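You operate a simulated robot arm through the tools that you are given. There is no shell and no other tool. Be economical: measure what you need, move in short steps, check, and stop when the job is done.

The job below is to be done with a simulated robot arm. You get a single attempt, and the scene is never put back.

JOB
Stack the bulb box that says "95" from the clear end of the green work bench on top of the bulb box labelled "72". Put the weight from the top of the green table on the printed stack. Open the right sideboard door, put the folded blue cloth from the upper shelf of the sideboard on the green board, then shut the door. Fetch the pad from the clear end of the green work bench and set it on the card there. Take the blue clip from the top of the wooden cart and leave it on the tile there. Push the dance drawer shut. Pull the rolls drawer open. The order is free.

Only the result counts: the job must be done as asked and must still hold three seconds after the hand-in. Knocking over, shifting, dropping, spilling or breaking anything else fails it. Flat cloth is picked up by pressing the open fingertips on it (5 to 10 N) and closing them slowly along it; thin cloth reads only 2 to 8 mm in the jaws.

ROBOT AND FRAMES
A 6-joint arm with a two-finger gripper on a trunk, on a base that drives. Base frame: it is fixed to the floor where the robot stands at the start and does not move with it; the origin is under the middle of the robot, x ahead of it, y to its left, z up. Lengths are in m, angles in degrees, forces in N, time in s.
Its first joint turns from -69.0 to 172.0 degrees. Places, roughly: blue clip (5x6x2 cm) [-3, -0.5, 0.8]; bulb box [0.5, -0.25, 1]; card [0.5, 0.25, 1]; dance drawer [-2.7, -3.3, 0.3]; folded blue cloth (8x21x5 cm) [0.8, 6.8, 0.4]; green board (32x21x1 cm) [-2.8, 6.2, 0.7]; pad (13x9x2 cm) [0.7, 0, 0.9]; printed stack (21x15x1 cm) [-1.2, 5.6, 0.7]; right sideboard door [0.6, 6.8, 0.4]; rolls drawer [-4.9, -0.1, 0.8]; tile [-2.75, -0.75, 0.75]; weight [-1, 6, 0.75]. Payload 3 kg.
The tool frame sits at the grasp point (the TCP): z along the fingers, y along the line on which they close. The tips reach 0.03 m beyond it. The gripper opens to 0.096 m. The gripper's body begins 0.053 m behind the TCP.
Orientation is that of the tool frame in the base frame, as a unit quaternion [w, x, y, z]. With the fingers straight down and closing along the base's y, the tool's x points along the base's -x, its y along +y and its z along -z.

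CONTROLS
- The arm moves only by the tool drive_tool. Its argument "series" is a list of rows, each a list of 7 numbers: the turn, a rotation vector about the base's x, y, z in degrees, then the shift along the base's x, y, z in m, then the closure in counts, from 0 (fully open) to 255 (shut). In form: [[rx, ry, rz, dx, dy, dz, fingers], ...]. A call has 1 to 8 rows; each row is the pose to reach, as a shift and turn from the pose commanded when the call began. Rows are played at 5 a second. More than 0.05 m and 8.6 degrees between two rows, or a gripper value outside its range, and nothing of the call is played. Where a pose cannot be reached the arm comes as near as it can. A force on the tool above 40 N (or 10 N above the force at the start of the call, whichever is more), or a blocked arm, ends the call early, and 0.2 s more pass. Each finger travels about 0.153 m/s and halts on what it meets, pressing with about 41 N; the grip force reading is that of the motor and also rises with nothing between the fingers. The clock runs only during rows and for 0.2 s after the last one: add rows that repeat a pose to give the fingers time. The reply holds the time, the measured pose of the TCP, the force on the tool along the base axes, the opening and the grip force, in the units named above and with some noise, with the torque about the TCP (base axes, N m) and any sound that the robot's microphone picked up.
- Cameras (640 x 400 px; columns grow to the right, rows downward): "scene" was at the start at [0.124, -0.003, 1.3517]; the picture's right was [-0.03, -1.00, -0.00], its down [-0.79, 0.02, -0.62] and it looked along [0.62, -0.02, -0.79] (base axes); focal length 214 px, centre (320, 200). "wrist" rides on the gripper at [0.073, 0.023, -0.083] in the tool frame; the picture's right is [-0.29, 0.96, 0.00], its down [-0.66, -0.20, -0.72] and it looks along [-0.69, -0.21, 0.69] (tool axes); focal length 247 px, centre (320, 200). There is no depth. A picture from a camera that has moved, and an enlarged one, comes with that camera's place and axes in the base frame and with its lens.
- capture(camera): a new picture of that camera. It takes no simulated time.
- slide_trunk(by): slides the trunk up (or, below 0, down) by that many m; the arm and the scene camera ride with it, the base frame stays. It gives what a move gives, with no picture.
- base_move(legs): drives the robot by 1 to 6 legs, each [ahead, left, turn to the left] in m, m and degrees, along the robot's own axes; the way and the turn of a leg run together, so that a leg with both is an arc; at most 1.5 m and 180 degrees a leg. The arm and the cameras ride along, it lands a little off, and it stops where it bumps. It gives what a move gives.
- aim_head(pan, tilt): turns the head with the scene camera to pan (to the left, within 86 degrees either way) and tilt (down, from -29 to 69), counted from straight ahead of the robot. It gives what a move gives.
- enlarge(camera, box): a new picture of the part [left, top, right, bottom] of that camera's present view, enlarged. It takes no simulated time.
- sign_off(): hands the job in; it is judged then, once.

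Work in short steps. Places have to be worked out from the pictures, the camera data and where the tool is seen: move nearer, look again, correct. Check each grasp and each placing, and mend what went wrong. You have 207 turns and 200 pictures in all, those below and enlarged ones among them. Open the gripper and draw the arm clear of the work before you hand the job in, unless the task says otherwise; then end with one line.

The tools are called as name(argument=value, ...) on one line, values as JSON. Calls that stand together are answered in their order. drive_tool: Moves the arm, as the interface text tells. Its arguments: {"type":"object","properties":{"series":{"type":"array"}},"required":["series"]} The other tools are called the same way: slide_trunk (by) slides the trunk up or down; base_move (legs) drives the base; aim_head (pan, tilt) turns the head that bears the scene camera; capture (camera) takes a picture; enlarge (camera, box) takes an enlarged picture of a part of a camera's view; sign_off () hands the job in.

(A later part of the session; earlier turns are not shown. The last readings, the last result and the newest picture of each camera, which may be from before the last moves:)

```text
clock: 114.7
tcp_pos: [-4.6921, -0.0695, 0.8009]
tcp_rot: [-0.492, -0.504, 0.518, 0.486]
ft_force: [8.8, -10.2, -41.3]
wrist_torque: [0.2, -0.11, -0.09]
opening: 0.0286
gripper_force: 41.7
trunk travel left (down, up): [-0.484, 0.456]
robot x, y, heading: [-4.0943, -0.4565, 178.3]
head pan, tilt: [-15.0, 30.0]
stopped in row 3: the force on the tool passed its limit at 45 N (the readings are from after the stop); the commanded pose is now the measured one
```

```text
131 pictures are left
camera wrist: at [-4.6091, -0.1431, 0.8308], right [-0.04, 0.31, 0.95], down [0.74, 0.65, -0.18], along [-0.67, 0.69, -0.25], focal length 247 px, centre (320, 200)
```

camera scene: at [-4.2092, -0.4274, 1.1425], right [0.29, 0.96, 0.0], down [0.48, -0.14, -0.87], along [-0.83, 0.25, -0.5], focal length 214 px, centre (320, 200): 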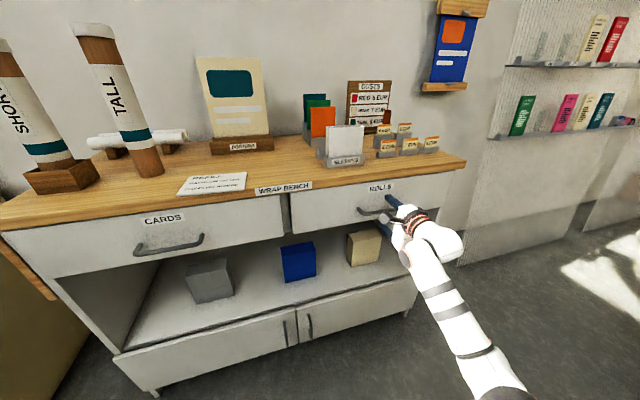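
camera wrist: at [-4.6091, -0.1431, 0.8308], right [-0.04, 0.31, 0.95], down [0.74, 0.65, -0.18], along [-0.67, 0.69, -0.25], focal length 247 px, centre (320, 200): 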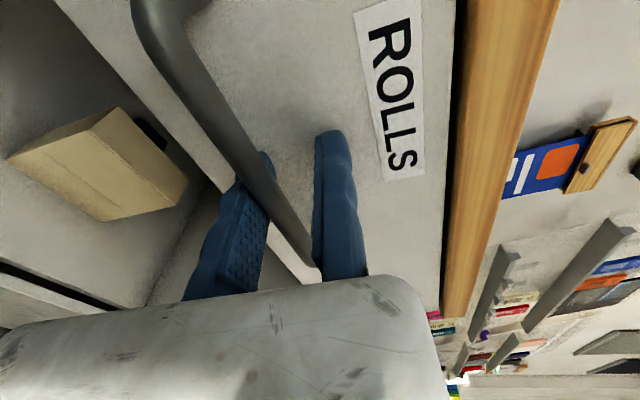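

The picture shows one finger stays fixed at the TCP and only the other moves, which explains the offset. I ease open, lower the tool so the fixed upper finger nears the bar, and re-close.

drive_tool(series=[[0, 0, 0, 0, 0, 0, 150], [0, 0, 0, 0, 0, -0.006, 150], [0, 0, 0, 0, 0, -0.012, 150]])

capture(camera="wrist")

```text
clock: 115.5
tcp_pos: [-4.6879, -0.0719, 0.8022]
tcp_rot: [-0.496, -0.5, 0.508, 0.496]
ft_force: [-0.1, -0.1, -0.5]
wrist_torque: [0.0, -0.02, -0.02]
opening: 0.0392
gripper_force: 0.1
trunk travel left (down, up): [-0.484, 0.456]
robot x, y, heading: [-4.0988, -0.4557, 178.2]
head pan, tilt: [-15.0, 30.0]
```

```text
130 pictures are left
camera wrist: at [-4.6044, -0.1452, 0.829], right [-0.01, 0.3, 0.95], down [0.73, 0.65, -0.2], along [-0.68, 0.69, -0.23], focal length 247 px, centre (320, 200)
```

wrist: 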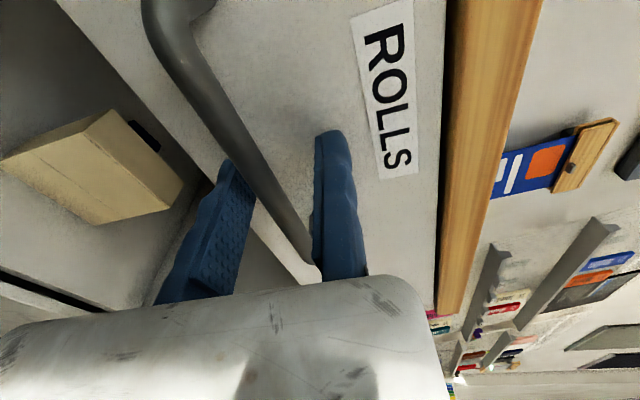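

The bar now sits between the fingers. I lower a bit more and close in small increments.

drive_tool(series=[[0, 0, 0, 0, 0, -0.006, 150], [0, 0, 0, 0, 0, -0.011, 180], [0, 0, 0, 0, 0, -0.011, 220], [0, 0, 0, 0, 0, -0.011, 255], [0, 0, 0, 0, 0, -0.011, 255]])

capture(camera="wrist")

```text
clock: 116.8
tcp_pos: [-4.6881, -0.072, 0.7849]
tcp_rot: [-0.492, -0.503, 0.514, 0.49]
ft_force: [-0.9, 0.0, -7.8]
wrist_torque: [0.75, -0.03, 0.36]
opening: 0.0114
gripper_force: 44.3
trunk travel left (down, up): [-0.484, 0.456]
robot x, y, heading: [-4.0996, -0.4498, 178.4]
head pan, tilt: [-15.0, 30.0]
stopped in row 5: the force on the tool passed its limit at 41 N (the readings are from after the stop); the commanded pose is now the measured one
```

```text
129 pictures are left
camera wrist: at [-4.6059, -0.1457, 0.8129], right [-0.03, 0.31, 0.95], down [0.74, 0.65, -0.19], along [-0.68, 0.69, -0.24], focal length 247 px, centre (320, 200)
```

wrist: 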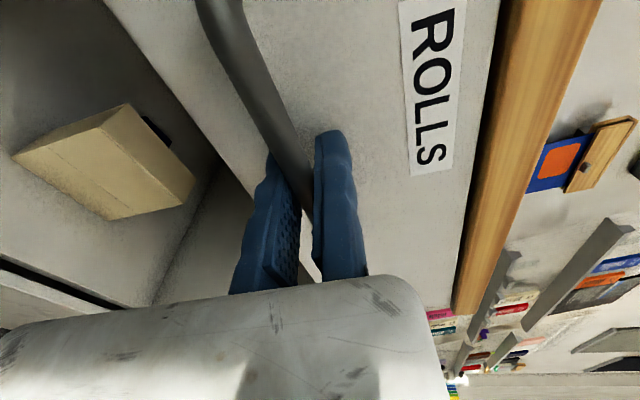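

The bar is held (11 mm). I pull by backing the base straight out 0.12 m.

base_move(legs=[[-0.12, -0.0034, 0]])

capture(camera="scene")

```text
clock: 118.0
tcp_pos: [-4.5702, -0.0719, 0.7845]
tcp_rot: [-0.493, -0.503, 0.514, 0.49]
ft_force: [0.6, -4.1, -12.7]
wrist_torque: [0.71, 0.01, 0.19]
opening: 0.0118
gripper_force: 45.0
trunk travel left (down, up): [-0.484, 0.456]
robot x, y, heading: [-3.9773, -0.4524, 178.1]
head pan, tilt: [-15.0, 30.0]
```

```text
128 pictures are left
camera scene: at [-4.1173, -0.4264, 1.1422], right [0.29, 0.96, 0.0], down [0.48, -0.14, -0.86], along [-0.83, 0.25, -0.5], focal length 214 px, centre (320, 200)
```

scene: 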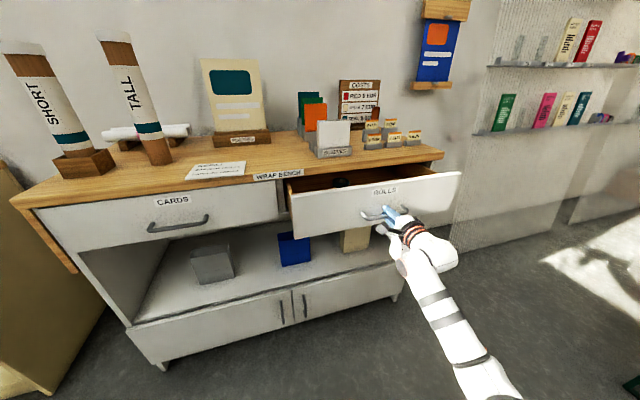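

The drawer opens smoothly. I pull another 0.12 m, watching the force.

base_move(legs=[[-0.1, -0.003, 0]])

base_move(legs=[[-0.05, -0.0015, 0]])

capture(camera="scene")

```text
clock: 119.2
tcp_pos: [-4.4702, -0.072, 0.784]
tcp_rot: [-0.492, -0.503, 0.515, 0.49]
ft_force: [0.9, -10.7, -11.7]
wrist_torque: [0.6, -0.02, 0.52]
opening: 0.0118
gripper_force: 44.9
trunk travel left (down, up): [-0.484, 0.456]
robot x, y, heading: [-3.8816, -0.4502, 178.2]
head pan, tilt: [-15.0, 30.0]
```

```text
clock: 120.1
tcp_pos: [-4.4195, -0.0707, 0.7846]
tcp_rot: [-0.492, -0.502, 0.514, 0.491]
ft_force: [0.9, -4.8, -5.9]
wrist_torque: [0.77, 0.0, 0.05]
opening: 0.0114
gripper_force: 45.6
trunk travel left (down, up): [-0.484, 0.456]
robot x, y, heading: [-3.8318, -0.4544, 178.2]
head pan, tilt: [-15.0, 30.0]
```

```text
127 pictures are left
camera scene: at [-3.9679, -0.4272, 1.1425], right [0.29, 0.96, 0.0], down [0.48, -0.14, -0.87], along [-0.83, 0.25, -0.5], focal length 214 px, centre (320, 200)
```

scene: 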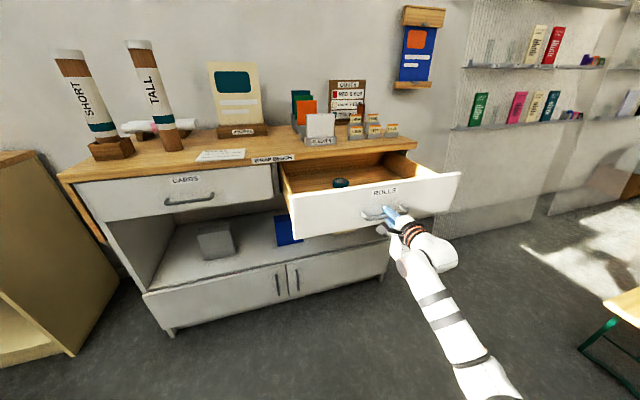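

It is open ≈0.27 m with no resistance yet. I pull 0.03 m more and then release.

base_move(legs=[[-0.03, -0.001, 0]])

```text
clock: 120.9
tcp_pos: [-4.3893, -0.0723, 0.7855]
tcp_rot: [-0.492, -0.503, 0.515, 0.49]
ft_force: [1.0, -4.1, -4.0]
wrist_torque: [0.77, -0.01, 0.15]
opening: 0.0118
gripper_force: 44.9
trunk travel left (down, up): [-0.484, 0.456]
robot x, y, heading: [-3.7965, -0.4526, 178.2]
head pan, tilt: [-15.0, 30.0]
```

base_move(legs=[[-0.03, -0.001, 0]])

capture(camera="scene")

```text
clock: 121.8
tcp_pos: [-4.3663, -0.0719, 0.784]
tcp_rot: [-0.492, -0.503, 0.513, 0.492]
ft_force: [0.5, -0.9, -1.3]
wrist_torque: [0.72, 0.0, 0.13]
opening: 0.0118
gripper_force: 44.9
trunk travel left (down, up): [-0.484, 0.456]
robot x, y, heading: [-3.7755, -0.4529, 178.4]
head pan, tilt: [-15.0, 30.0]
stopped in leg 1: the force on the tool passed its limit at 89 N (the readings are from after the stop); the commanded pose is now the measured one
```

```text
126 pictures are left
camera scene: at [-3.9138, -0.4272, 1.1425], right [0.29, 0.96, 0.0], down [0.48, -0.14, -0.87], along [-0.83, 0.25, -0.5], focal length 214 px, centre (320, 200)
```

scene: 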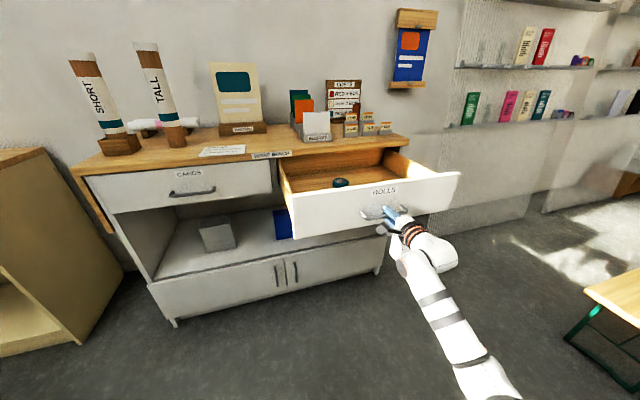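

The drawer hit its stop: fully open (0.32 m). I release and back off.

drive_tool(series=[[0, 0, 0, 0, 0, 0, 200], [0, 0, 0, 0, 0, 0, 100], [0, 0, 0, 0, 0, 0, 30], [0, 0, 0, 0, 0, 0, 0]])

base_move(legs=[[-0.13, -0.004, 0]])

capture(camera="scene")

```text
clock: 122.8
tcp_pos: [-4.3652, -0.0707, 0.7847]
tcp_rot: [-0.492, -0.502, 0.515, 0.491]
ft_force: [0.1, 0.0, 0.6]
wrist_torque: [0.03, 0.0, 0.03]
opening: 0.0959
gripper_force: 0.1
trunk travel left (down, up): [-0.484, 0.456]
robot x, y, heading: [-3.777, -0.4549, 178.2]
head pan, tilt: [-15.0, 30.0]
```

```text
clock: 124.1
tcp_pos: [-4.2355, -0.0697, 0.7854]
tcp_rot: [-0.492, -0.502, 0.514, 0.491]
ft_force: [0.7, -0.5, 0.1]
wrist_torque: [0.01, -0.02, 0.02]
opening: 0.0959
gripper_force: 0.0
trunk travel left (down, up): [-0.484, 0.456]
robot x, y, heading: [-3.6439, -0.4529, 178.1]
head pan, tilt: [-15.0, 30.0]
```

```text
125 pictures are left
camera scene: at [-3.7837, -0.4267, 1.1427], right [0.29, 0.96, 0.0], down [0.48, -0.15, -0.87], along [-0.83, 0.25, -0.5], focal length 214 px, centre (320, 200)
```

scene: 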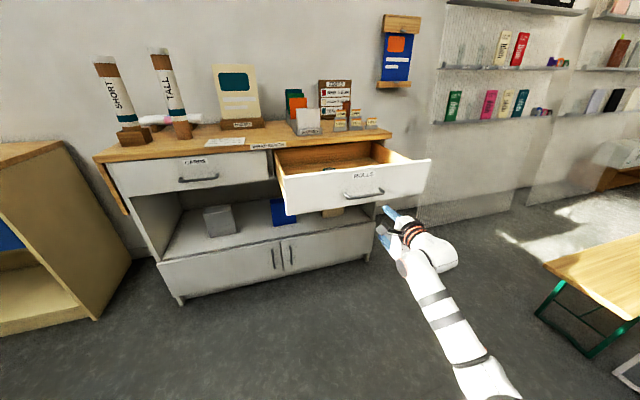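

Drawer done. I raise the trunk, move to the clear area at y≈−1.5, and turn toward +x for the clip on the cart.

slide_trunk(by=0.4)

base_move(legs=[[0.0, 1.05, 0], [0, 0, -178]])

aim_head(pan=20, tilt=35)

capture(camera="scene")

```text
clock: 127.9
tcp_pos: [-4.2378, -0.07, 1.1849]
tcp_rot: [-0.492, -0.502, 0.514, 0.491]
ft_force: [0.4, -0.3, 0.9]
wrist_torque: [0.0, 0.01, -0.03]
opening: 0.0963
gripper_force: 0.0
trunk travel left (down, up): [-0.884, 0.056]
robot x, y, heading: [-3.6449, -0.4547, 178.1]
head pan, tilt: [-15.0, 30.0]
```

```text
clock: 140.7
tcp_pos: [-3.1049, -1.8996, 1.1852]
tcp_rot: [0.496, 0.52, 0.496, 0.487]
ft_force: [0.0, -0.7, 1.3]
wrist_torque: [0.01, 0.0, 0.03]
opening: 0.096
gripper_force: 0.1
trunk travel left (down, up): [-0.884, 0.056]
robot x, y, heading: [-3.6846, -1.5054, -3.0]
head pan, tilt: [-15.0, 30.0]
```

```text
clock: 141.7
tcp_pos: [-3.1046, -1.9, 1.1855]
tcp_rot: [0.497, 0.52, 0.496, 0.486]
ft_force: [-1.0, 1.1, 0.7]
wrist_torque: [0.0, 0.02, 0.03]
opening: 0.0959
gripper_force: 0.0
trunk travel left (down, up): [-0.884, 0.056]
robot x, y, heading: [-3.6869, -1.5036, -3.0]
head pan, tilt: [20.0, 35.0]
```

```text
124 pictures are left
camera scene: at [-3.5531, -1.4822, 1.5348], right [0.29, -0.96, 0.0], down [-0.55, -0.17, -0.82], along [0.78, 0.24, -0.57], focal length 214 px, centre (320, 200)
```

scene: 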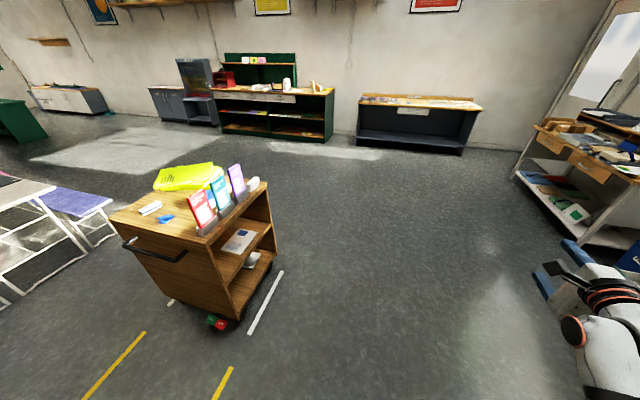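

I turn left to heading 39°, where the tool-down reach points straight along +x, still in clear space.

base_move(legs=[[0, 0, 42]])

drive_tool(series=[[-4.7, 5.8, 0, -0.015, -0.01, -0.01, 0], [-9.4, 11.6, 0, -0.03, -0.02, -0.02, 0], [-14.1, 17.4, 0, -0.045, -0.03, -0.03, 0], [-18.8, 23.2, 0, -0.06, -0.04, -0.045, 0], [-23.5, 29, 0, -0.075, -0.05, -0.06, 0], [-28.2, 34.8, 0, -0.09, -0.06, -0.075, 0]])

drive_tool(series=[[-4.7, 5.8, 0, -0.01, -0.01, -0.01, 0], [-9.4, 11.6, 0, -0.02, -0.02, -0.02, 0], [-14.1, 17.4, 0, -0.03, -0.03, -0.03, 0], [-18.8, 23.2, 0, -0.04, -0.04, -0.03, 0], [-23.5, 29, 0, -0.045, -0.045, -0.03, 0], [-28.2, 34.8, 0, -0.05, -0.05, -0.03, 0]])

```text
clock: 144.0
tcp_pos: [-2.9883, -1.4218, 1.1845]
tcp_rot: [0.295, 0.312, 0.647, 0.63]
ft_force: [-0.7, 0.7, 0.2]
wrist_torque: [0.01, 0.0, 0.01]
opening: 0.0958
gripper_force: 0.0
trunk travel left (down, up): [-0.884, 0.056]
robot x, y, heading: [-3.686, -1.504, 37.8]
head pan, tilt: [20.0, 35.0]
```

```text
clock: 145.4
tcp_pos: [-3.0777, -1.4823, 1.109]
tcp_rot: [0.156, 0.405, 0.837, 0.334]
ft_force: [0.3, -0.1, 0.0]
wrist_torque: [0.04, 0.02, 0.01]
opening: 0.0961
gripper_force: 0.0
trunk travel left (down, up): [-0.884, 0.056]
robot x, y, heading: [-3.6863, -1.5048, 38.1]
head pan, tilt: [20.0, 35.0]
```

```text
clock: 146.8
tcp_pos: [-3.1509, -1.5714, 1.0708]
tcp_rot: [-0.007, 0.436, 0.9, -0.008]
ft_force: [-0.4, -0.8, -0.4]
wrist_torque: [0.02, 0.04, -0.02]
opening: 0.0959
gripper_force: 0.2
out of reach, approached as far as the arm can: row 5, 6
trunk travel left (down, up): [-0.884, 0.056]
robot x, y, heading: [-3.6837, -1.5058, 37.9]
head pan, tilt: [20.0, 35.0]
```

Tool is vertical. I yaw −38° so the fingers close along world x (fixed finger on the far side), nudging into the good reach zone.

drive_tool(series=[[0, 0, -8, 0, 0.01, 0, 0], [0, 0, -16, 0, 0.02, 0, 0], [0, 0, -24, 0.0, 0.03, -0.01, 0], [0, 0, -32, 0.0, 0.04, -0.02, 0], [0, 0, -38, 0.0, 0.05, -0.03, 0]])

slide_trunk(by=-0.05)

aim_head(pan=-20, tilt=40)

capture(camera="scene")

```text
clock: 148.0
tcp_pos: [-3.1601, -1.5477, 1.0299]
tcp_rot: [-0.01, 0.706, 0.708, -0.005]
ft_force: [-0.2, -0.5, 0.4]
wrist_torque: [0.01, -0.01, -0.01]
opening: 0.096
gripper_force: 0.0
out of reach, approached as far as the arm can: row 1, 2, 3, 4, 5
trunk travel left (down, up): [-0.884, 0.056]
robot x, y, heading: [-3.6855, -1.5057, 37.8]
head pan, tilt: [20.0, 35.0]
```

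```text
clock: 148.9
tcp_pos: [-3.1604, -1.5484, 0.9792]
tcp_rot: [-0.012, 0.706, 0.708, -0.005]
ft_force: [0.0, 0.4, 1.0]
wrist_torque: [-0.03, 0.02, -0.01]
opening: 0.0959
gripper_force: 0.1
trunk travel left (down, up): [-0.834, 0.106]
robot x, y, heading: [-3.6886, -1.5032, 37.8]
head pan, tilt: [20.0, 35.0]
```

```text
clock: 150.0
tcp_pos: [-3.1606, -1.5481, 0.9798]
tcp_rot: [-0.011, 0.706, 0.708, -0.005]
ft_force: [-1.1, 0.7, 0.1]
wrist_torque: [0.02, -0.03, -0.02]
opening: 0.0958
gripper_force: 0.1
trunk travel left (down, up): [-0.834, 0.106]
robot x, y, heading: [-3.6863, -1.5012, 37.9]
head pan, tilt: [-20.0, 40.0]
```

```text
123 pictures are left
camera scene: at [-3.5669, -1.448, 1.4772], right [0.31, -0.95, 0.0], down [-0.61, -0.2, -0.77], along [0.73, 0.24, -0.64], focal length 214 px, centre (320, 200)
```

scene: 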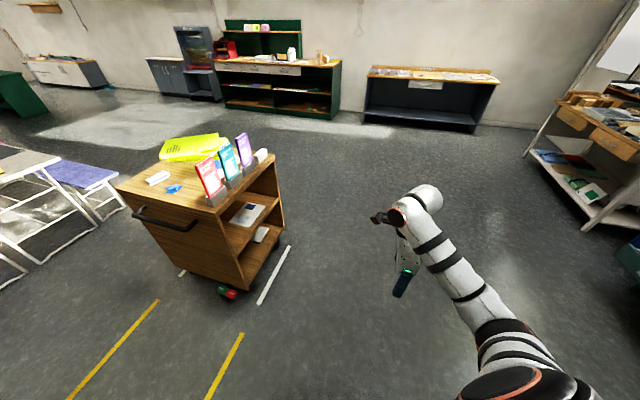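

Now I strafe up behind the cart, keeping a little extra distance, then look at the clip with the wrist camera.

base_move(legs=[[0.62, 0.83, 0]])

capture(camera="scene")

capture(camera="wrist")

```text
clock: 155.4
tcp_pos: [-3.1509, -0.5309, 0.9802]
tcp_rot: [-0.011, 0.717, 0.697, -0.005]
ft_force: [0.7, -0.6, 0.5]
wrist_torque: [-0.03, -0.03, -0.02]
opening: 0.0961
gripper_force: 0.2
trunk travel left (down, up): [-0.834, 0.106]
robot x, y, heading: [-3.6731, -0.469, 36.2]
head pan, tilt: [-20.0, 40.0]
```

```text
122 pictures are left
camera scene: at [-3.5547, -0.4172, 1.4772], right [0.28, -0.96, 0.0], down [-0.62, -0.18, -0.77], along [0.74, 0.21, -0.64], focal length 214 px, centre (320, 200)
```

scene: 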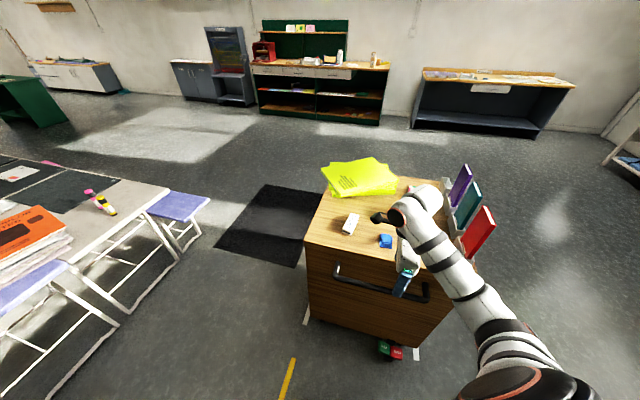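

```text
121 pictures are left
camera wrist: at [-3.124, -0.4584, 1.0648], right [0.95, -0.32, -0.02], down [-0.2, -0.66, 0.72], along [-0.25, -0.68, -0.69], focal length 247 px, centre (320, 200)
```

wrist: 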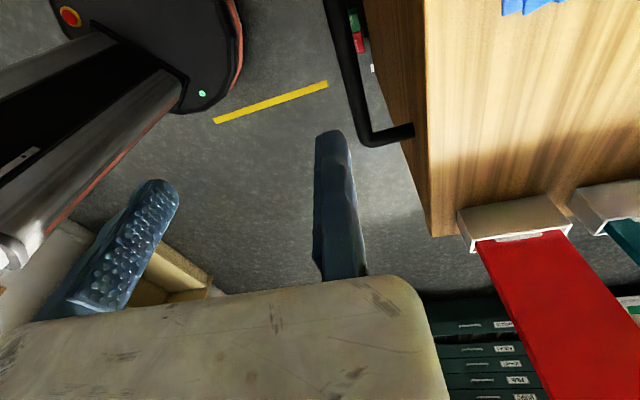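

Combining front and back views gives the cart top at z≈0.845 and the clip at (-2.997,-0.512), top 0.857. I move so the open fingers straddle it in x, still well above.

base_move(legs=[[0.169, -0.1, 0]])

capture(camera="wrist")

capture(camera="scene")

```text
clock: 156.9
tcp_pos: [-2.9575, -0.5122, 0.9803]
tcp_rot: [-0.011, 0.717, 0.697, -0.005]
ft_force: [-0.2, 0.1, -0.4]
wrist_torque: [-0.01, -0.02, -0.01]
opening: 0.0962
gripper_force: 0.0
trunk travel left (down, up): [-0.834, 0.106]
robot x, y, heading: [-3.4832, -0.4518, 36.1]
head pan, tilt: [-20.0, 40.0]
```

```text
120 pictures are left
camera wrist: at [-2.9309, -0.4393, 1.0651], right [0.95, -0.32, -0.02], down [-0.21, -0.66, 0.72], along [-0.25, -0.68, -0.69], focal length 247 px, centre (320, 200)
```

wrist: 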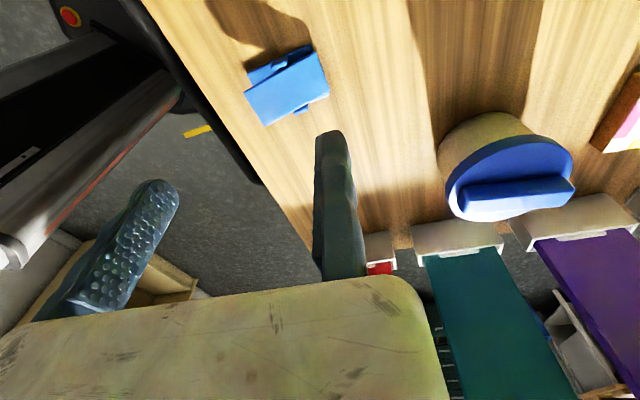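

```text
119 pictures are left
camera scene: at [-3.3617, -0.3978, 1.4773], right [0.28, -0.96, 0.0], down [-0.62, -0.18, -0.77], along [0.74, 0.21, -0.64], focal length 214 px, centre (320, 200)
```

scene: 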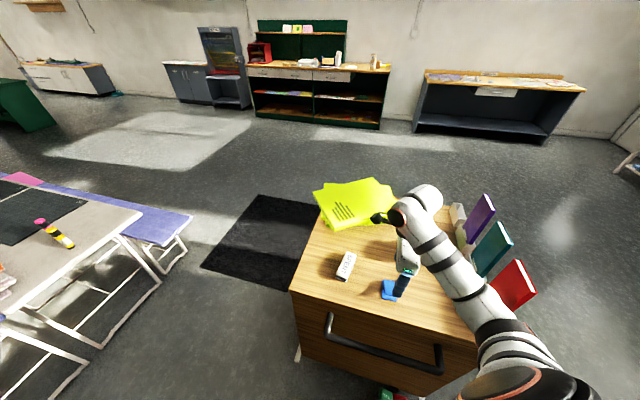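

The clip spans x −3.026 to −2.955. I shift +22 mm in x so both fingers clear, then lower to just above the top.

base_move(legs=[[0.02, -0.01, 0]])

slide_trunk(by=-0.08)

capture(camera="wrist")

```text
clock: 157.7
tcp_pos: [-2.9377, -0.5092, 0.9823]
tcp_rot: [-0.011, 0.717, 0.697, -0.005]
ft_force: [0.0, 0.3, -0.6]
wrist_torque: [0.0, -0.04, 0.01]
opening: 0.096
gripper_force: 0.0
trunk travel left (down, up): [-0.834, 0.106]
robot x, y, heading: [-3.4592, -0.4434, 35.9]
head pan, tilt: [-20.0, 40.0]
```

```text
clock: 158.9
tcp_pos: [-2.9362, -0.5081, 0.8998]
tcp_rot: [-0.011, 0.717, 0.697, -0.005]
ft_force: [-0.2, -0.1, -0.1]
wrist_torque: [0.01, -0.01, -0.01]
opening: 0.0961
gripper_force: 0.1
trunk travel left (down, up): [-0.754, 0.186]
robot x, y, heading: [-3.4588, -0.4423, 36.2]
head pan, tilt: [-20.0, 40.0]
```

```text
118 pictures are left
camera wrist: at [-2.9084, -0.4357, 0.9849], right [0.95, -0.32, -0.02], down [-0.2, -0.66, 0.72], along [-0.25, -0.68, -0.69], focal length 247 px, centre (320, 200)
```

wrist: 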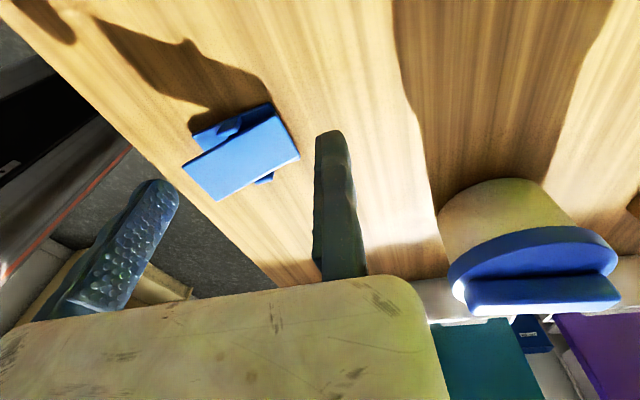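

The clip sits right between the fingers. I lower 20 mm and check the force.

slide_trunk(by=-0.016)

capture(camera="wrist")

```text
clock: 159.5
tcp_pos: [-2.9355, -0.5078, 0.8839]
tcp_rot: [-0.011, 0.717, 0.697, -0.005]
ft_force: [-1.1, 1.4, 0.1]
wrist_torque: [0.01, 0.01, 0.01]
opening: 0.0961
gripper_force: 0.0
trunk travel left (down, up): [-0.738, 0.202]
robot x, y, heading: [-3.4608, -0.4502, 36.2]
head pan, tilt: [-20.0, 40.0]
```

```text
117 pictures are left
camera wrist: at [-2.9085, -0.4357, 0.9689], right [0.95, -0.32, -0.02], down [-0.21, -0.66, 0.72], along [-0.25, -0.68, -0.69], focal length 247 px, centre (320, 200)
```

wrist: 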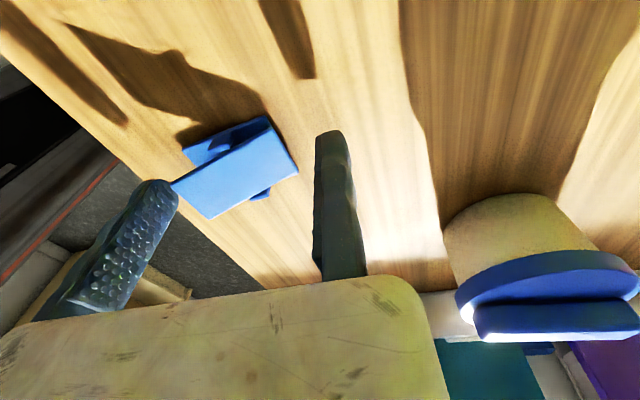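

The moving finger is nearly touching the clip's edge while the far side has ~10 mm, so I shift −6 mm in x before going lower.

drive_tool(series=[[0, 0, 0, -0.006, 0, 0.004, 0], [0, 0, 0, -0.006, 0, 0, 0]])

slide_trunk(by=-0.01)

capture(camera="wrist")

```text
clock: 160.1
tcp_pos: [-2.9426, -0.5079, 0.8834]
tcp_rot: [-0.01, 0.717, 0.697, -0.005]
ft_force: [-0.1, 0.0, 0.0]
wrist_torque: [-0.03, 0.04, 0.0]
opening: 0.096
gripper_force: 0.0
trunk travel left (down, up): [-0.738, 0.202]
robot x, y, heading: [-3.4587, -0.4439, 35.8]
head pan, tilt: [-20.0, 40.0]
```

```text
clock: 160.7
tcp_pos: [-2.9423, -0.5087, 0.8733]
tcp_rot: [-0.011, 0.717, 0.697, -0.006]
ft_force: [0.4, -0.6, -0.5]
wrist_torque: [0.03, -0.03, 0.02]
opening: 0.0961
gripper_force: 0.0
trunk travel left (down, up): [-0.728, 0.212]
robot x, y, heading: [-3.4611, -0.4486, 36.1]
head pan, tilt: [-20.0, 40.0]
```

```text
116 pictures are left
camera wrist: at [-2.9151, -0.4359, 0.958], right [0.95, -0.32, -0.02], down [-0.2, -0.66, 0.72], along [-0.25, -0.68, -0.69], focal length 247 px, centre (320, 200)
```

wrist: 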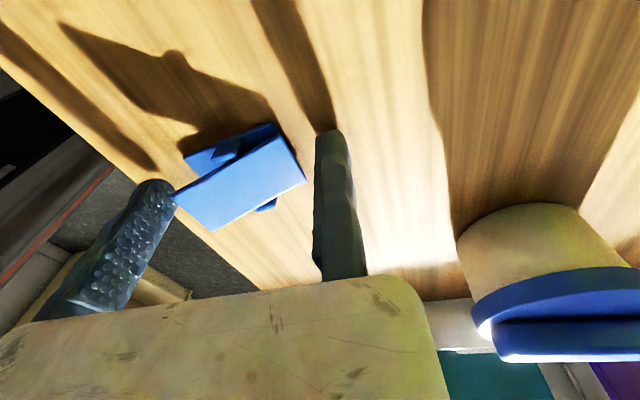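

No contact yet and the clip is between the pads. I lower 10 mm more and close slowly.

slide_trunk(by=-0.009)

drive_tool(series=[[0, 0, 0, 0, 0, 0, 40], [0, 0, 0, 0, 0, 0, 70], [0, 0, 0, 0, 0, 0, 100], [0, 0, 0, 0, 0, 0, 130], [0, 0, 0, 0, 0, 0, 190], [0, 0, 0, 0, 0, 0, 255]])

capture(camera="wrist")

```text
clock: 161.3
tcp_pos: [-2.943, -0.508, 0.8703]
tcp_rot: [-0.004, 0.717, 0.697, 0.0]
ft_force: [-3.4, 0.4, 13.5]
wrist_torque: [-0.14, 0.05, 0.08]
opening: 0.096
gripper_force: 0.1
trunk travel left (down, up): [-0.719, 0.221]
robot x, y, heading: [-3.4621, -0.4467, 36.1]
head pan, tilt: [-20.0, 40.0]
stopped: the force on the tool passed its limit at 42 N (the readings are from after the stop); the commanded pose is now the measured one
```

```text
clock: 162.8
tcp_pos: [-2.9426, -0.5078, 0.8684]
tcp_rot: [-0.004, 0.716, 0.698, 0.001]
ft_force: [3.7, -2.2, 28.3]
wrist_torque: [-0.34, -0.24, 0.19]
opening: 0.0616
gripper_force: 41.0
trunk travel left (down, up): [-0.719, 0.221]
robot x, y, heading: [-3.4612, -0.4456, 36.0]
head pan, tilt: [-20.0, 40.0]
```

```text
115 pictures are left
camera wrist: at [-2.9168, -0.4356, 0.9554], right [0.95, -0.32, -0.01], down [-0.22, -0.66, 0.72], along [-0.24, -0.68, -0.69], focal length 247 px, centre (320, 200)
```

wrist: 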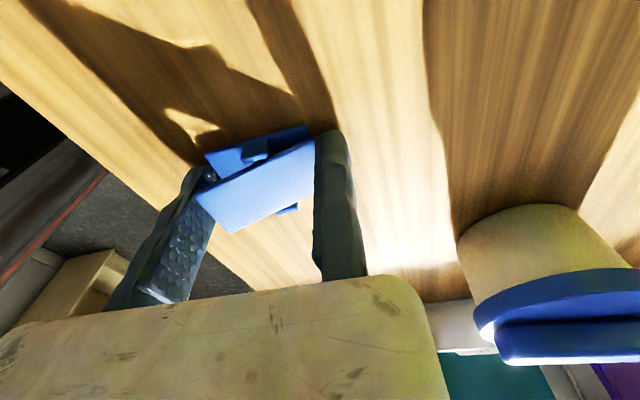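

The clip is gripped (0.062 m), with the tips touching the surface at z≈0.838. I lift and verify.

slide_trunk(by=0.12)

capture(camera="wrist")

capture(camera="scene")

```text
clock: 164.2
tcp_pos: [-2.9409, -0.5069, 0.9869]
tcp_rot: [-0.007, 0.717, 0.697, -0.002]
ft_force: [-0.2, 0.0, -0.6]
wrist_torque: [-0.01, 0.01, -0.02]
opening: 0.0619
gripper_force: 41.0
trunk travel left (down, up): [-0.839, 0.101]
robot x, y, heading: [-3.456, -0.4434, 35.9]
head pan, tilt: [-20.0, 40.0]
```

```text
114 pictures are left
camera wrist: at [-2.9138, -0.4361, 1.0726], right [0.95, -0.32, -0.01], down [-0.21, -0.66, 0.72], along [-0.24, -0.68, -0.69], focal length 247 px, centre (320, 200)
```

wrist: 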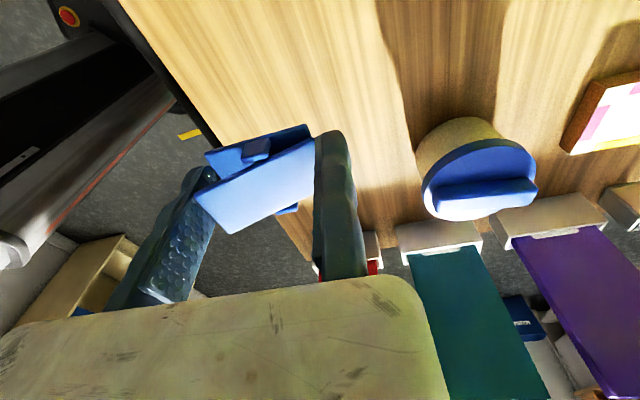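

```text
113 pictures are left
camera scene: at [-3.3387, -0.3942, 1.4827], right [0.28, -0.96, 0.0], down [-0.62, -0.18, -0.77], along [0.74, 0.21, -0.64], focal length 214 px, centre (320, 200)
```

scene: 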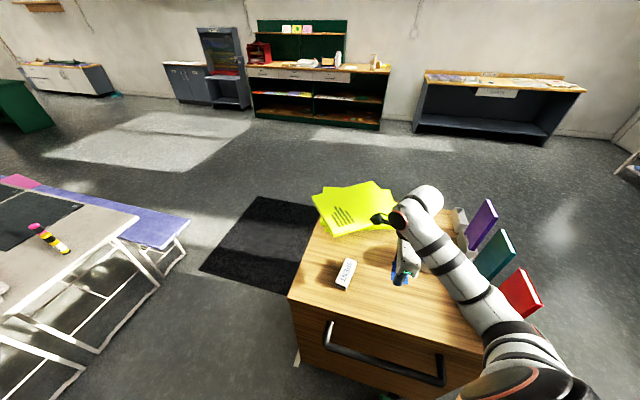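

Held. I raise a little, back off, and drive around the cart's left side to the front, then turn 180° in clear space.

slide_trunk(by=0.09)

base_move(legs=[[-0.243, 0.176, 0], [-0.647, -0.89, 0]])

```text
clock: 165.5
tcp_pos: [-2.9406, -0.508, 1.0778]
tcp_rot: [-0.007, 0.717, 0.697, -0.001]
ft_force: [-0.2, 0.3, 0.6]
wrist_torque: [0.01, -0.02, -0.04]
opening: 0.0615
gripper_force: 41.0
trunk travel left (down, up): [-0.929, 0.011]
robot x, y, heading: [-3.463, -0.4442, 36.0]
head pan, tilt: [-20.0, 40.0]
```

```text
clock: 172.8
tcp_pos: [-3.224, -1.6068, 1.0775]
tcp_rot: [-0.006, 0.721, 0.693, -0.003]
ft_force: [-0.3, 0.2, -0.8]
wrist_torque: [0.01, -0.03, 0.02]
opening: 0.0615
gripper_force: 41.0
trunk travel left (down, up): [-0.929, 0.011]
robot x, y, heading: [-3.7426, -1.5365, 35.3]
head pan, tilt: [-20.0, 40.0]
```

base_move(legs=[[0.73, -0.517, 0], [0.73, -0.517, 0], [0, 0, 178]])

capture(camera="scene")

```text
clock: 189.3
tcp_pos: [-2.4862, -1.5575, 1.0786]
tcp_rot: [-0.001, 0.715, -0.699, 0.007]
ft_force: [-1.2, 0.6, -1.4]
wrist_torque: [0.0, 0.01, -0.03]
opening: 0.0617
gripper_force: 41.0
trunk travel left (down, up): [-0.929, 0.011]
robot x, y, heading: [-1.9648, -1.5931, -140.7]
head pan, tilt: [-20.0, 40.0]
```

```text
112 pictures are left
camera scene: at [-2.0841, -1.6529, 1.5728], right [-0.33, 0.95, 0.0], down [0.61, 0.21, -0.77], along [-0.72, -0.25, -0.64], focal length 214 px, centre (320, 200)
```

scene: 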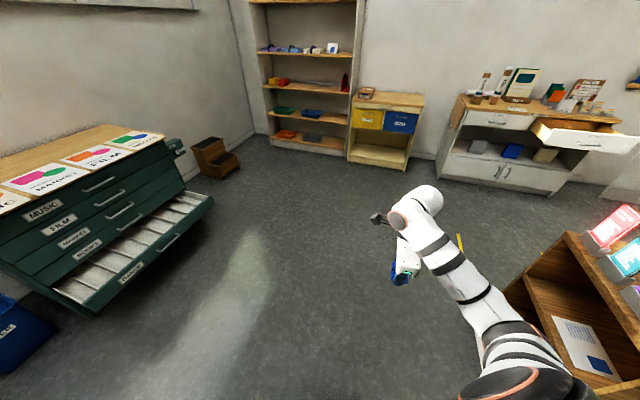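

I move to in front of the cart, keeping x clear of the frames, then view the tile.

base_move(legs=[[-0.116, 0.095, 0], [-0.57, -0.697, 0]])

capture(camera="scene")

capture(camera="wrist")

```text
clock: 195.0
tcp_pos: [-2.3372, -0.6639, 1.0781]
tcp_rot: [-0.003, 0.707, -0.707, 0.007]
ft_force: [-0.5, 0.2, -0.5]
wrist_torque: [0.01, 0.0, 0.03]
opening: 0.0612
gripper_force: 40.7
trunk travel left (down, up): [-0.929, 0.011]
robot x, y, heading: [-1.817, -0.7097, -142.7]
head pan, tilt: [-20.0, 40.0]
```

```text
111 pictures are left
camera scene: at [-1.9393, -0.7693, 1.5727], right [-0.3, 0.95, 0.0], down [0.61, 0.19, -0.77], along [-0.73, -0.23, -0.64], focal length 214 px, centre (320, 200)
```

scene: 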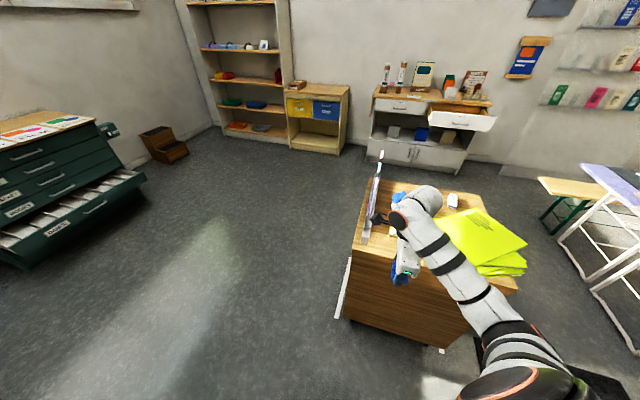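

```text
110 pictures are left
camera wrist: at [-2.3611, -0.7372, 1.1627], right [-0.96, 0.29, -0.01], down [0.19, 0.67, 0.72], along [0.22, 0.69, -0.69], focal length 247 px, centre (320, 200)
```

wrist: 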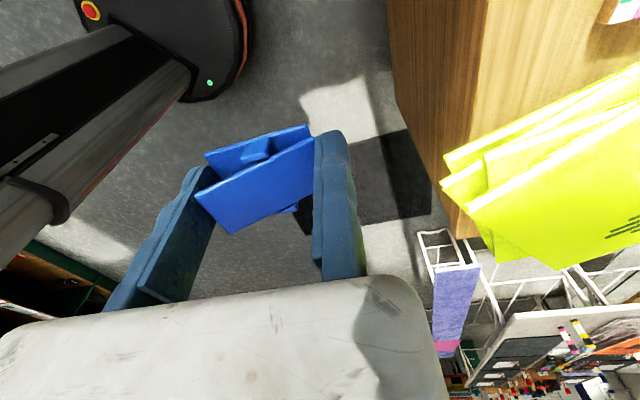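

The tile is visible. Frames stand near y≈−0.77 up to z≈1.09, so I check their clearance to the wrist camera with a zoom.

enlarge(camera="scene", box=[340, 140, 460, 260])

```text
3.33 times, centred on (400, 200) of scene
camera zoom: at [-1.9393, -0.7693, 1.5727], right [-0.3, 0.95, 0.0], down [0.61, 0.19, -0.77], along [-0.73, -0.23, -0.64], focal length 715 px, centre (53, 200)
```

zoom: 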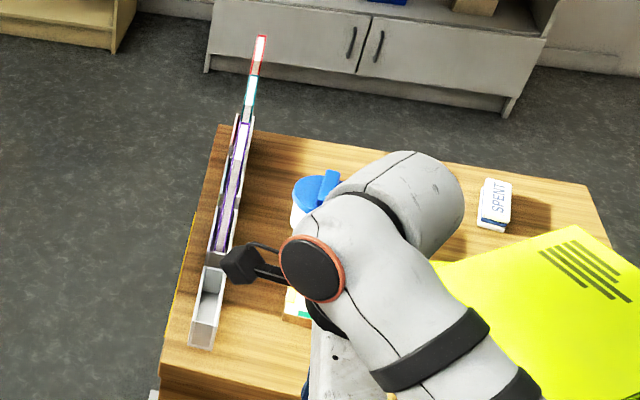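

Frames' faces are at y≈−0.755; the wrist camera would pass at ≈−0.725, which is acceptable with care. I advance 0.25 m with y shifted +0.03 and re-measure.

base_move(legs=[[0.18, -0.176, 0]])

capture(camera="wrist")

enlarge(camera="scene", box=[320, 160, 500, 340])

```text
clock: 196.8
tcp_pos: [-2.5882, -0.6328, 1.0768]
tcp_rot: [0.001, -0.704, 0.71, -0.006]
ft_force: [-0.4, -1.2, -0.7]
wrist_torque: [-0.01, -0.01, 0.01]
opening: 0.0613
gripper_force: 40.7
trunk travel left (down, up): [-0.929, 0.011]
robot x, y, heading: [-2.068, -0.6836, -142.8]
head pan, tilt: [-20.0, 40.0]
```

```text
108 pictures are left
camera wrist: at [-2.6111, -0.7046, 1.1633], right [-0.95, 0.3, -0.01], down [0.2, 0.66, 0.72], along [0.22, 0.68, -0.69], focal length 247 px, centre (320, 200)
```

wrist: 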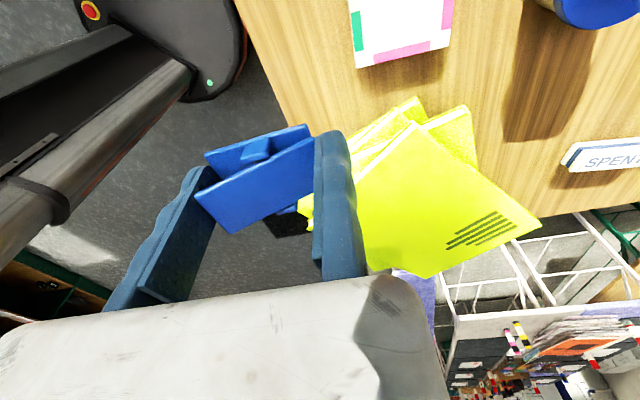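

```text
2.22 times, centred on (410, 250) of scene
camera zoom: at [-2.1891, -0.7391, 1.5729], right [-0.3, 0.96, 0.0], down [0.61, 0.19, -0.77], along [-0.73, -0.23, -0.64], focal length 477 px, centre (120, 89)
```

zoom: 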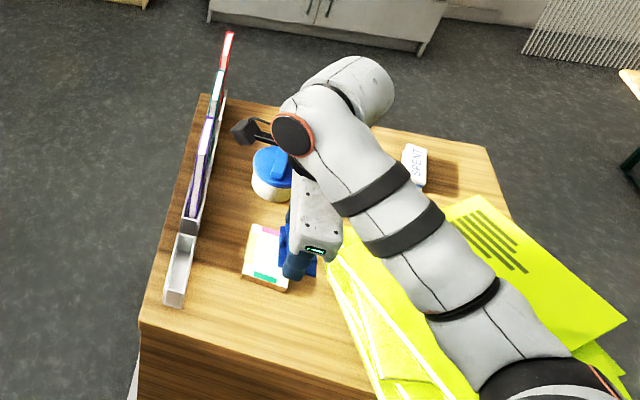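

Vests are ≈0.935 tall, so a lowered forearm would graze their edge. I rotate the robot 10° clockwise about the tile, so the arm comes in more from the left, and bring the clip over the tile.

base_move(legs=[[0, 0, -10]])

base_move(legs=[[0.159, 0.015, 0]])

capture(camera="wrist")

enlarge(camera="scene", box=[320, 120, 520, 340])

```text
clock: 197.9
tcp_pos: [-2.5718, -0.5421, 1.0781]
tcp_rot: [0.001, -0.641, 0.768, -0.006]
ft_force: [-0.1, 0.8, -1.3]
wrist_torque: [0.0, 0.02, -0.01]
opening: 0.0613
gripper_force: 41.0
trunk travel left (down, up): [-0.929, 0.011]
robot x, y, heading: [-2.0696, -0.6839, -152.7]
head pan, tilt: [-20.0, 40.0]
```

```text
clock: 199.3
tcp_pos: [-2.7068, -0.6288, 1.077]
tcp_rot: [0.0, -0.64, 0.769, -0.007]
ft_force: [1.2, -0.7, 0.6]
wrist_torque: [0.02, 0.02, -0.04]
opening: 0.0613
gripper_force: 40.9
trunk travel left (down, up): [-0.929, 0.011]
robot x, y, heading: [-2.2053, -0.767, -152.9]
head pan, tilt: [-20.0, 40.0]
```

```text
106 pictures are left
camera wrist: at [-2.7424, -0.6956, 1.1635], right [-0.89, 0.46, -0.01], down [0.31, 0.62, 0.72], along [0.34, 0.63, -0.69], focal length 247 px, centre (320, 200)
```

wrist: 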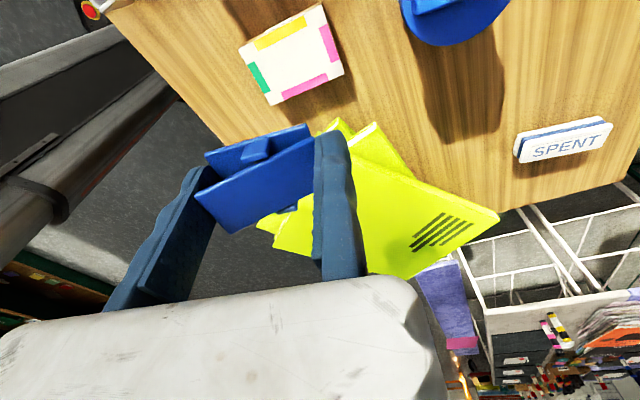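

```text
1.82 times, centred on (420, 230) of scene
camera zoom: at [-2.3325, -0.8026, 1.573], right [-0.13, 0.99, 0.0], down [0.64, 0.08, -0.77], along [-0.76, -0.1, -0.64], focal length 390 px, centre (138, 146)
```

zoom: 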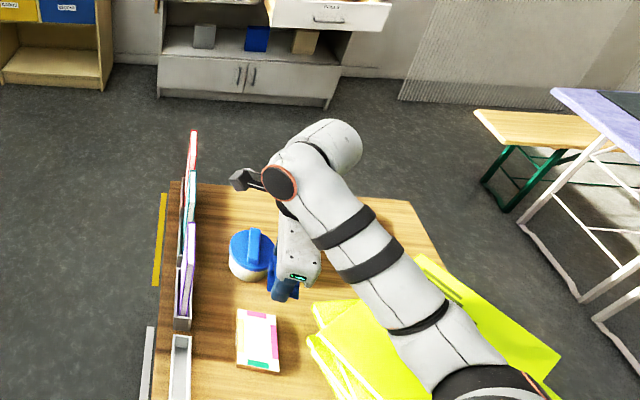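

Before lowering I want the true forearm height over the vests. I pan the head for a second viewpoint to triangulate it.

aim_head(pan=-70, tilt=45)

capture(camera="scene")

```text
clock: 200.5
tcp_pos: [-2.7092, -0.6298, 1.0778]
tcp_rot: [0.002, -0.64, 0.768, -0.007]
ft_force: [-0.2, -1.6, 0.5]
wrist_torque: [-0.02, 0.02, 0.01]
opening: 0.0615
gripper_force: 41.0
trunk travel left (down, up): [-0.929, 0.011]
robot x, y, heading: [-2.2047, -0.7688, -152.8]
head pan, tilt: [-70.0, 45.0]
```

```text
104 pictures are left
camera scene: at [-2.3102, -0.7381, 1.5655], right [0.68, 0.73, 0.0], down [0.52, -0.48, -0.71], along [-0.52, 0.48, -0.71], focal length 214 px, centre (320, 200)
```

scene: 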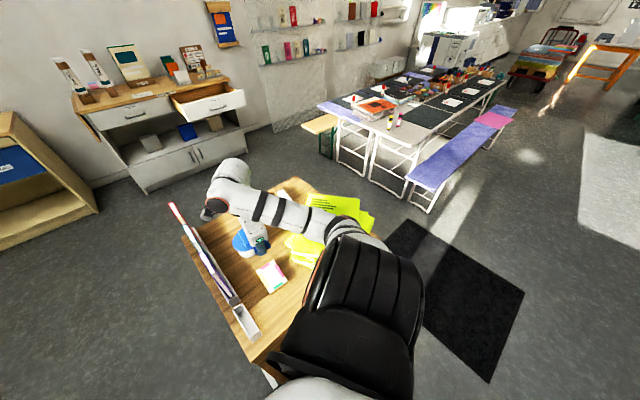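

Triangulation: the forearm axis is at z≈1.20 near the vests' edge, so after lowering its underside is ≈0.96 versus vests ≈0.935, and laterally mostly clear. I lower in steps and inspect.

slide_trunk(by=-0.13)

enlarge(camera="scene", box=[170, 140, 400, 340])

capture(camera="wrist")

```text
clock: 202.1
tcp_pos: [-2.7101, -0.6302, 0.9484]
tcp_rot: [0.002, -0.64, 0.768, -0.007]
ft_force: [-0.3, -0.4, -0.3]
wrist_torque: [-0.03, 0.02, 0.01]
opening: 0.0614
gripper_force: 40.7
trunk travel left (down, up): [-0.799, 0.141]
robot x, y, heading: [-2.2044, -0.7711, -152.9]
head pan, tilt: [-70.0, 45.0]
```

```text
2.00 times, centred on (285, 240) of scene
camera zoom: at [-2.31, -0.7381, 1.4355], right [0.68, 0.73, 0.0], down [0.52, -0.48, -0.71], along [-0.52, 0.48, -0.71], focal length 429 px, centre (390, 120)
```

zoom: 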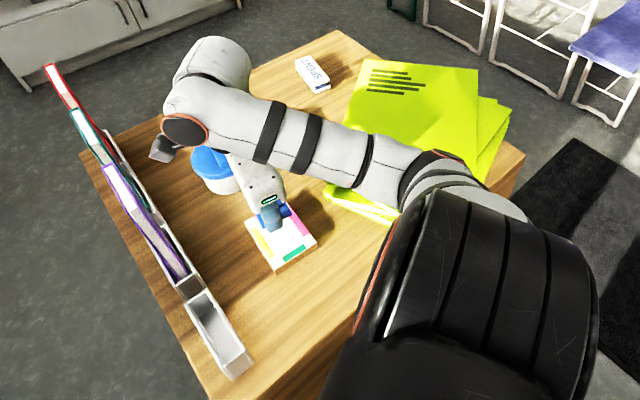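

```text
102 pictures are left
camera wrist: at [-2.744, -0.6966, 1.0327], right [-0.89, 0.46, -0.01], down [0.31, 0.62, 0.72], along [0.34, 0.64, -0.69], focal length 247 px, centre (320, 200)
```

wrist: 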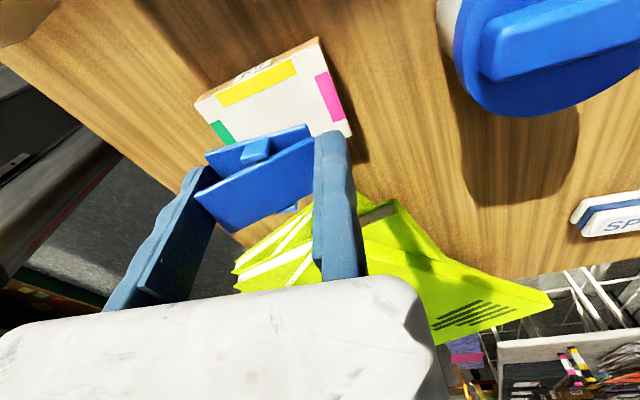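

Still clear. I lower another 0.04 m and look again.

slide_trunk(by=-0.04)

enlarge(camera="scene", box=[230, 160, 390, 300])

capture(camera="wrist")

```text
clock: 202.9
tcp_pos: [-2.7098, -0.6297, 0.9068]
tcp_rot: [0.001, -0.64, 0.768, -0.007]
ft_force: [0.2, 0.2, -0.1]
wrist_torque: [-0.02, 0.03, 0.01]
opening: 0.0618
gripper_force: 41.2
trunk travel left (down, up): [-0.759, 0.181]
robot x, y, heading: [-2.2034, -0.7718, -152.7]
head pan, tilt: [-70.0, 45.0]
```

```text
2.86 times, centred on (310, 230) of scene
camera zoom: at [-2.3099, -0.7382, 1.3954], right [0.68, 0.73, 0.0], down [0.52, -0.48, -0.71], along [-0.52, 0.48, -0.71], focal length 613 px, centre (349, 114)
```

zoom: 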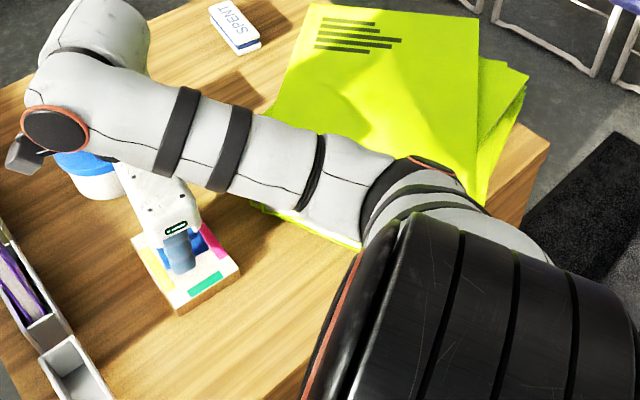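

```text
100 pictures are left
camera wrist: at [-2.7439, -0.6966, 0.9928], right [-0.89, 0.46, -0.01], down [0.31, 0.62, 0.72], along [0.34, 0.64, -0.69], focal length 247 px, centre (320, 200)
```

wrist: 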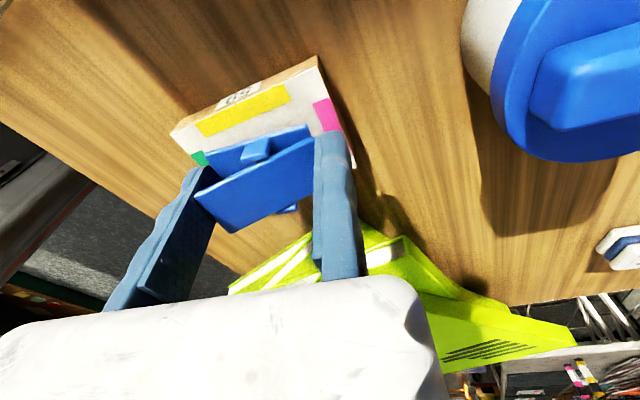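

The clip is ~2 cm above the tile and lined up; vests are untouched. I lower in small steps until contact.

slide_trunk(by=-0.012)

slide_trunk(by=-0.005)

capture(camera="wrist")

```text
clock: 203.5
tcp_pos: [-2.7088, -0.6304, 0.8959]
tcp_rot: [0.001, -0.64, 0.768, -0.007]
ft_force: [-0.4, -0.4, 0.1]
wrist_torque: [0.04, 0.0, -0.01]
opening: 0.0613
gripper_force: 41.1
trunk travel left (down, up): [-0.747, 0.193]
robot x, y, heading: [-2.2034, -0.7715, -152.9]
head pan, tilt: [-70.0, 45.0]
```

```text
clock: 204.1
tcp_pos: [-2.7084, -0.6294, 0.8905]
tcp_rot: [0.001, -0.641, 0.768, -0.007]
ft_force: [0.4, 0.4, -0.2]
wrist_torque: [0.02, 0.03, 0.01]
opening: 0.0614
gripper_force: 40.8
trunk travel left (down, up): [-0.742, 0.198]
robot x, y, heading: [-2.2065, -0.7696, -152.7]
head pan, tilt: [-70.0, 45.0]
```

```text
99 pictures are left
camera wrist: at [-2.744, -0.6966, 0.9757], right [-0.89, 0.46, -0.01], down [0.31, 0.62, 0.72], along [0.34, 0.64, -0.69], focal length 247 px, centre (320, 200)
```

wrist: 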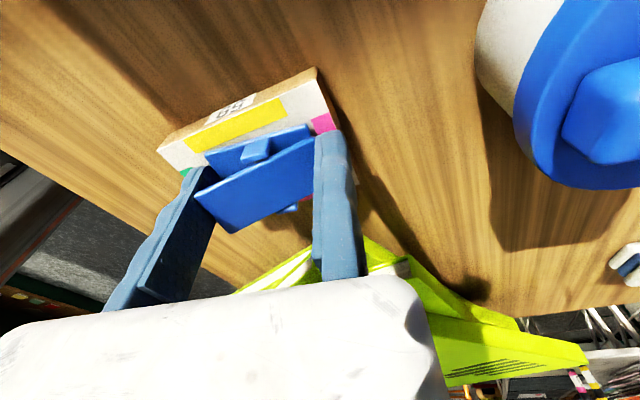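

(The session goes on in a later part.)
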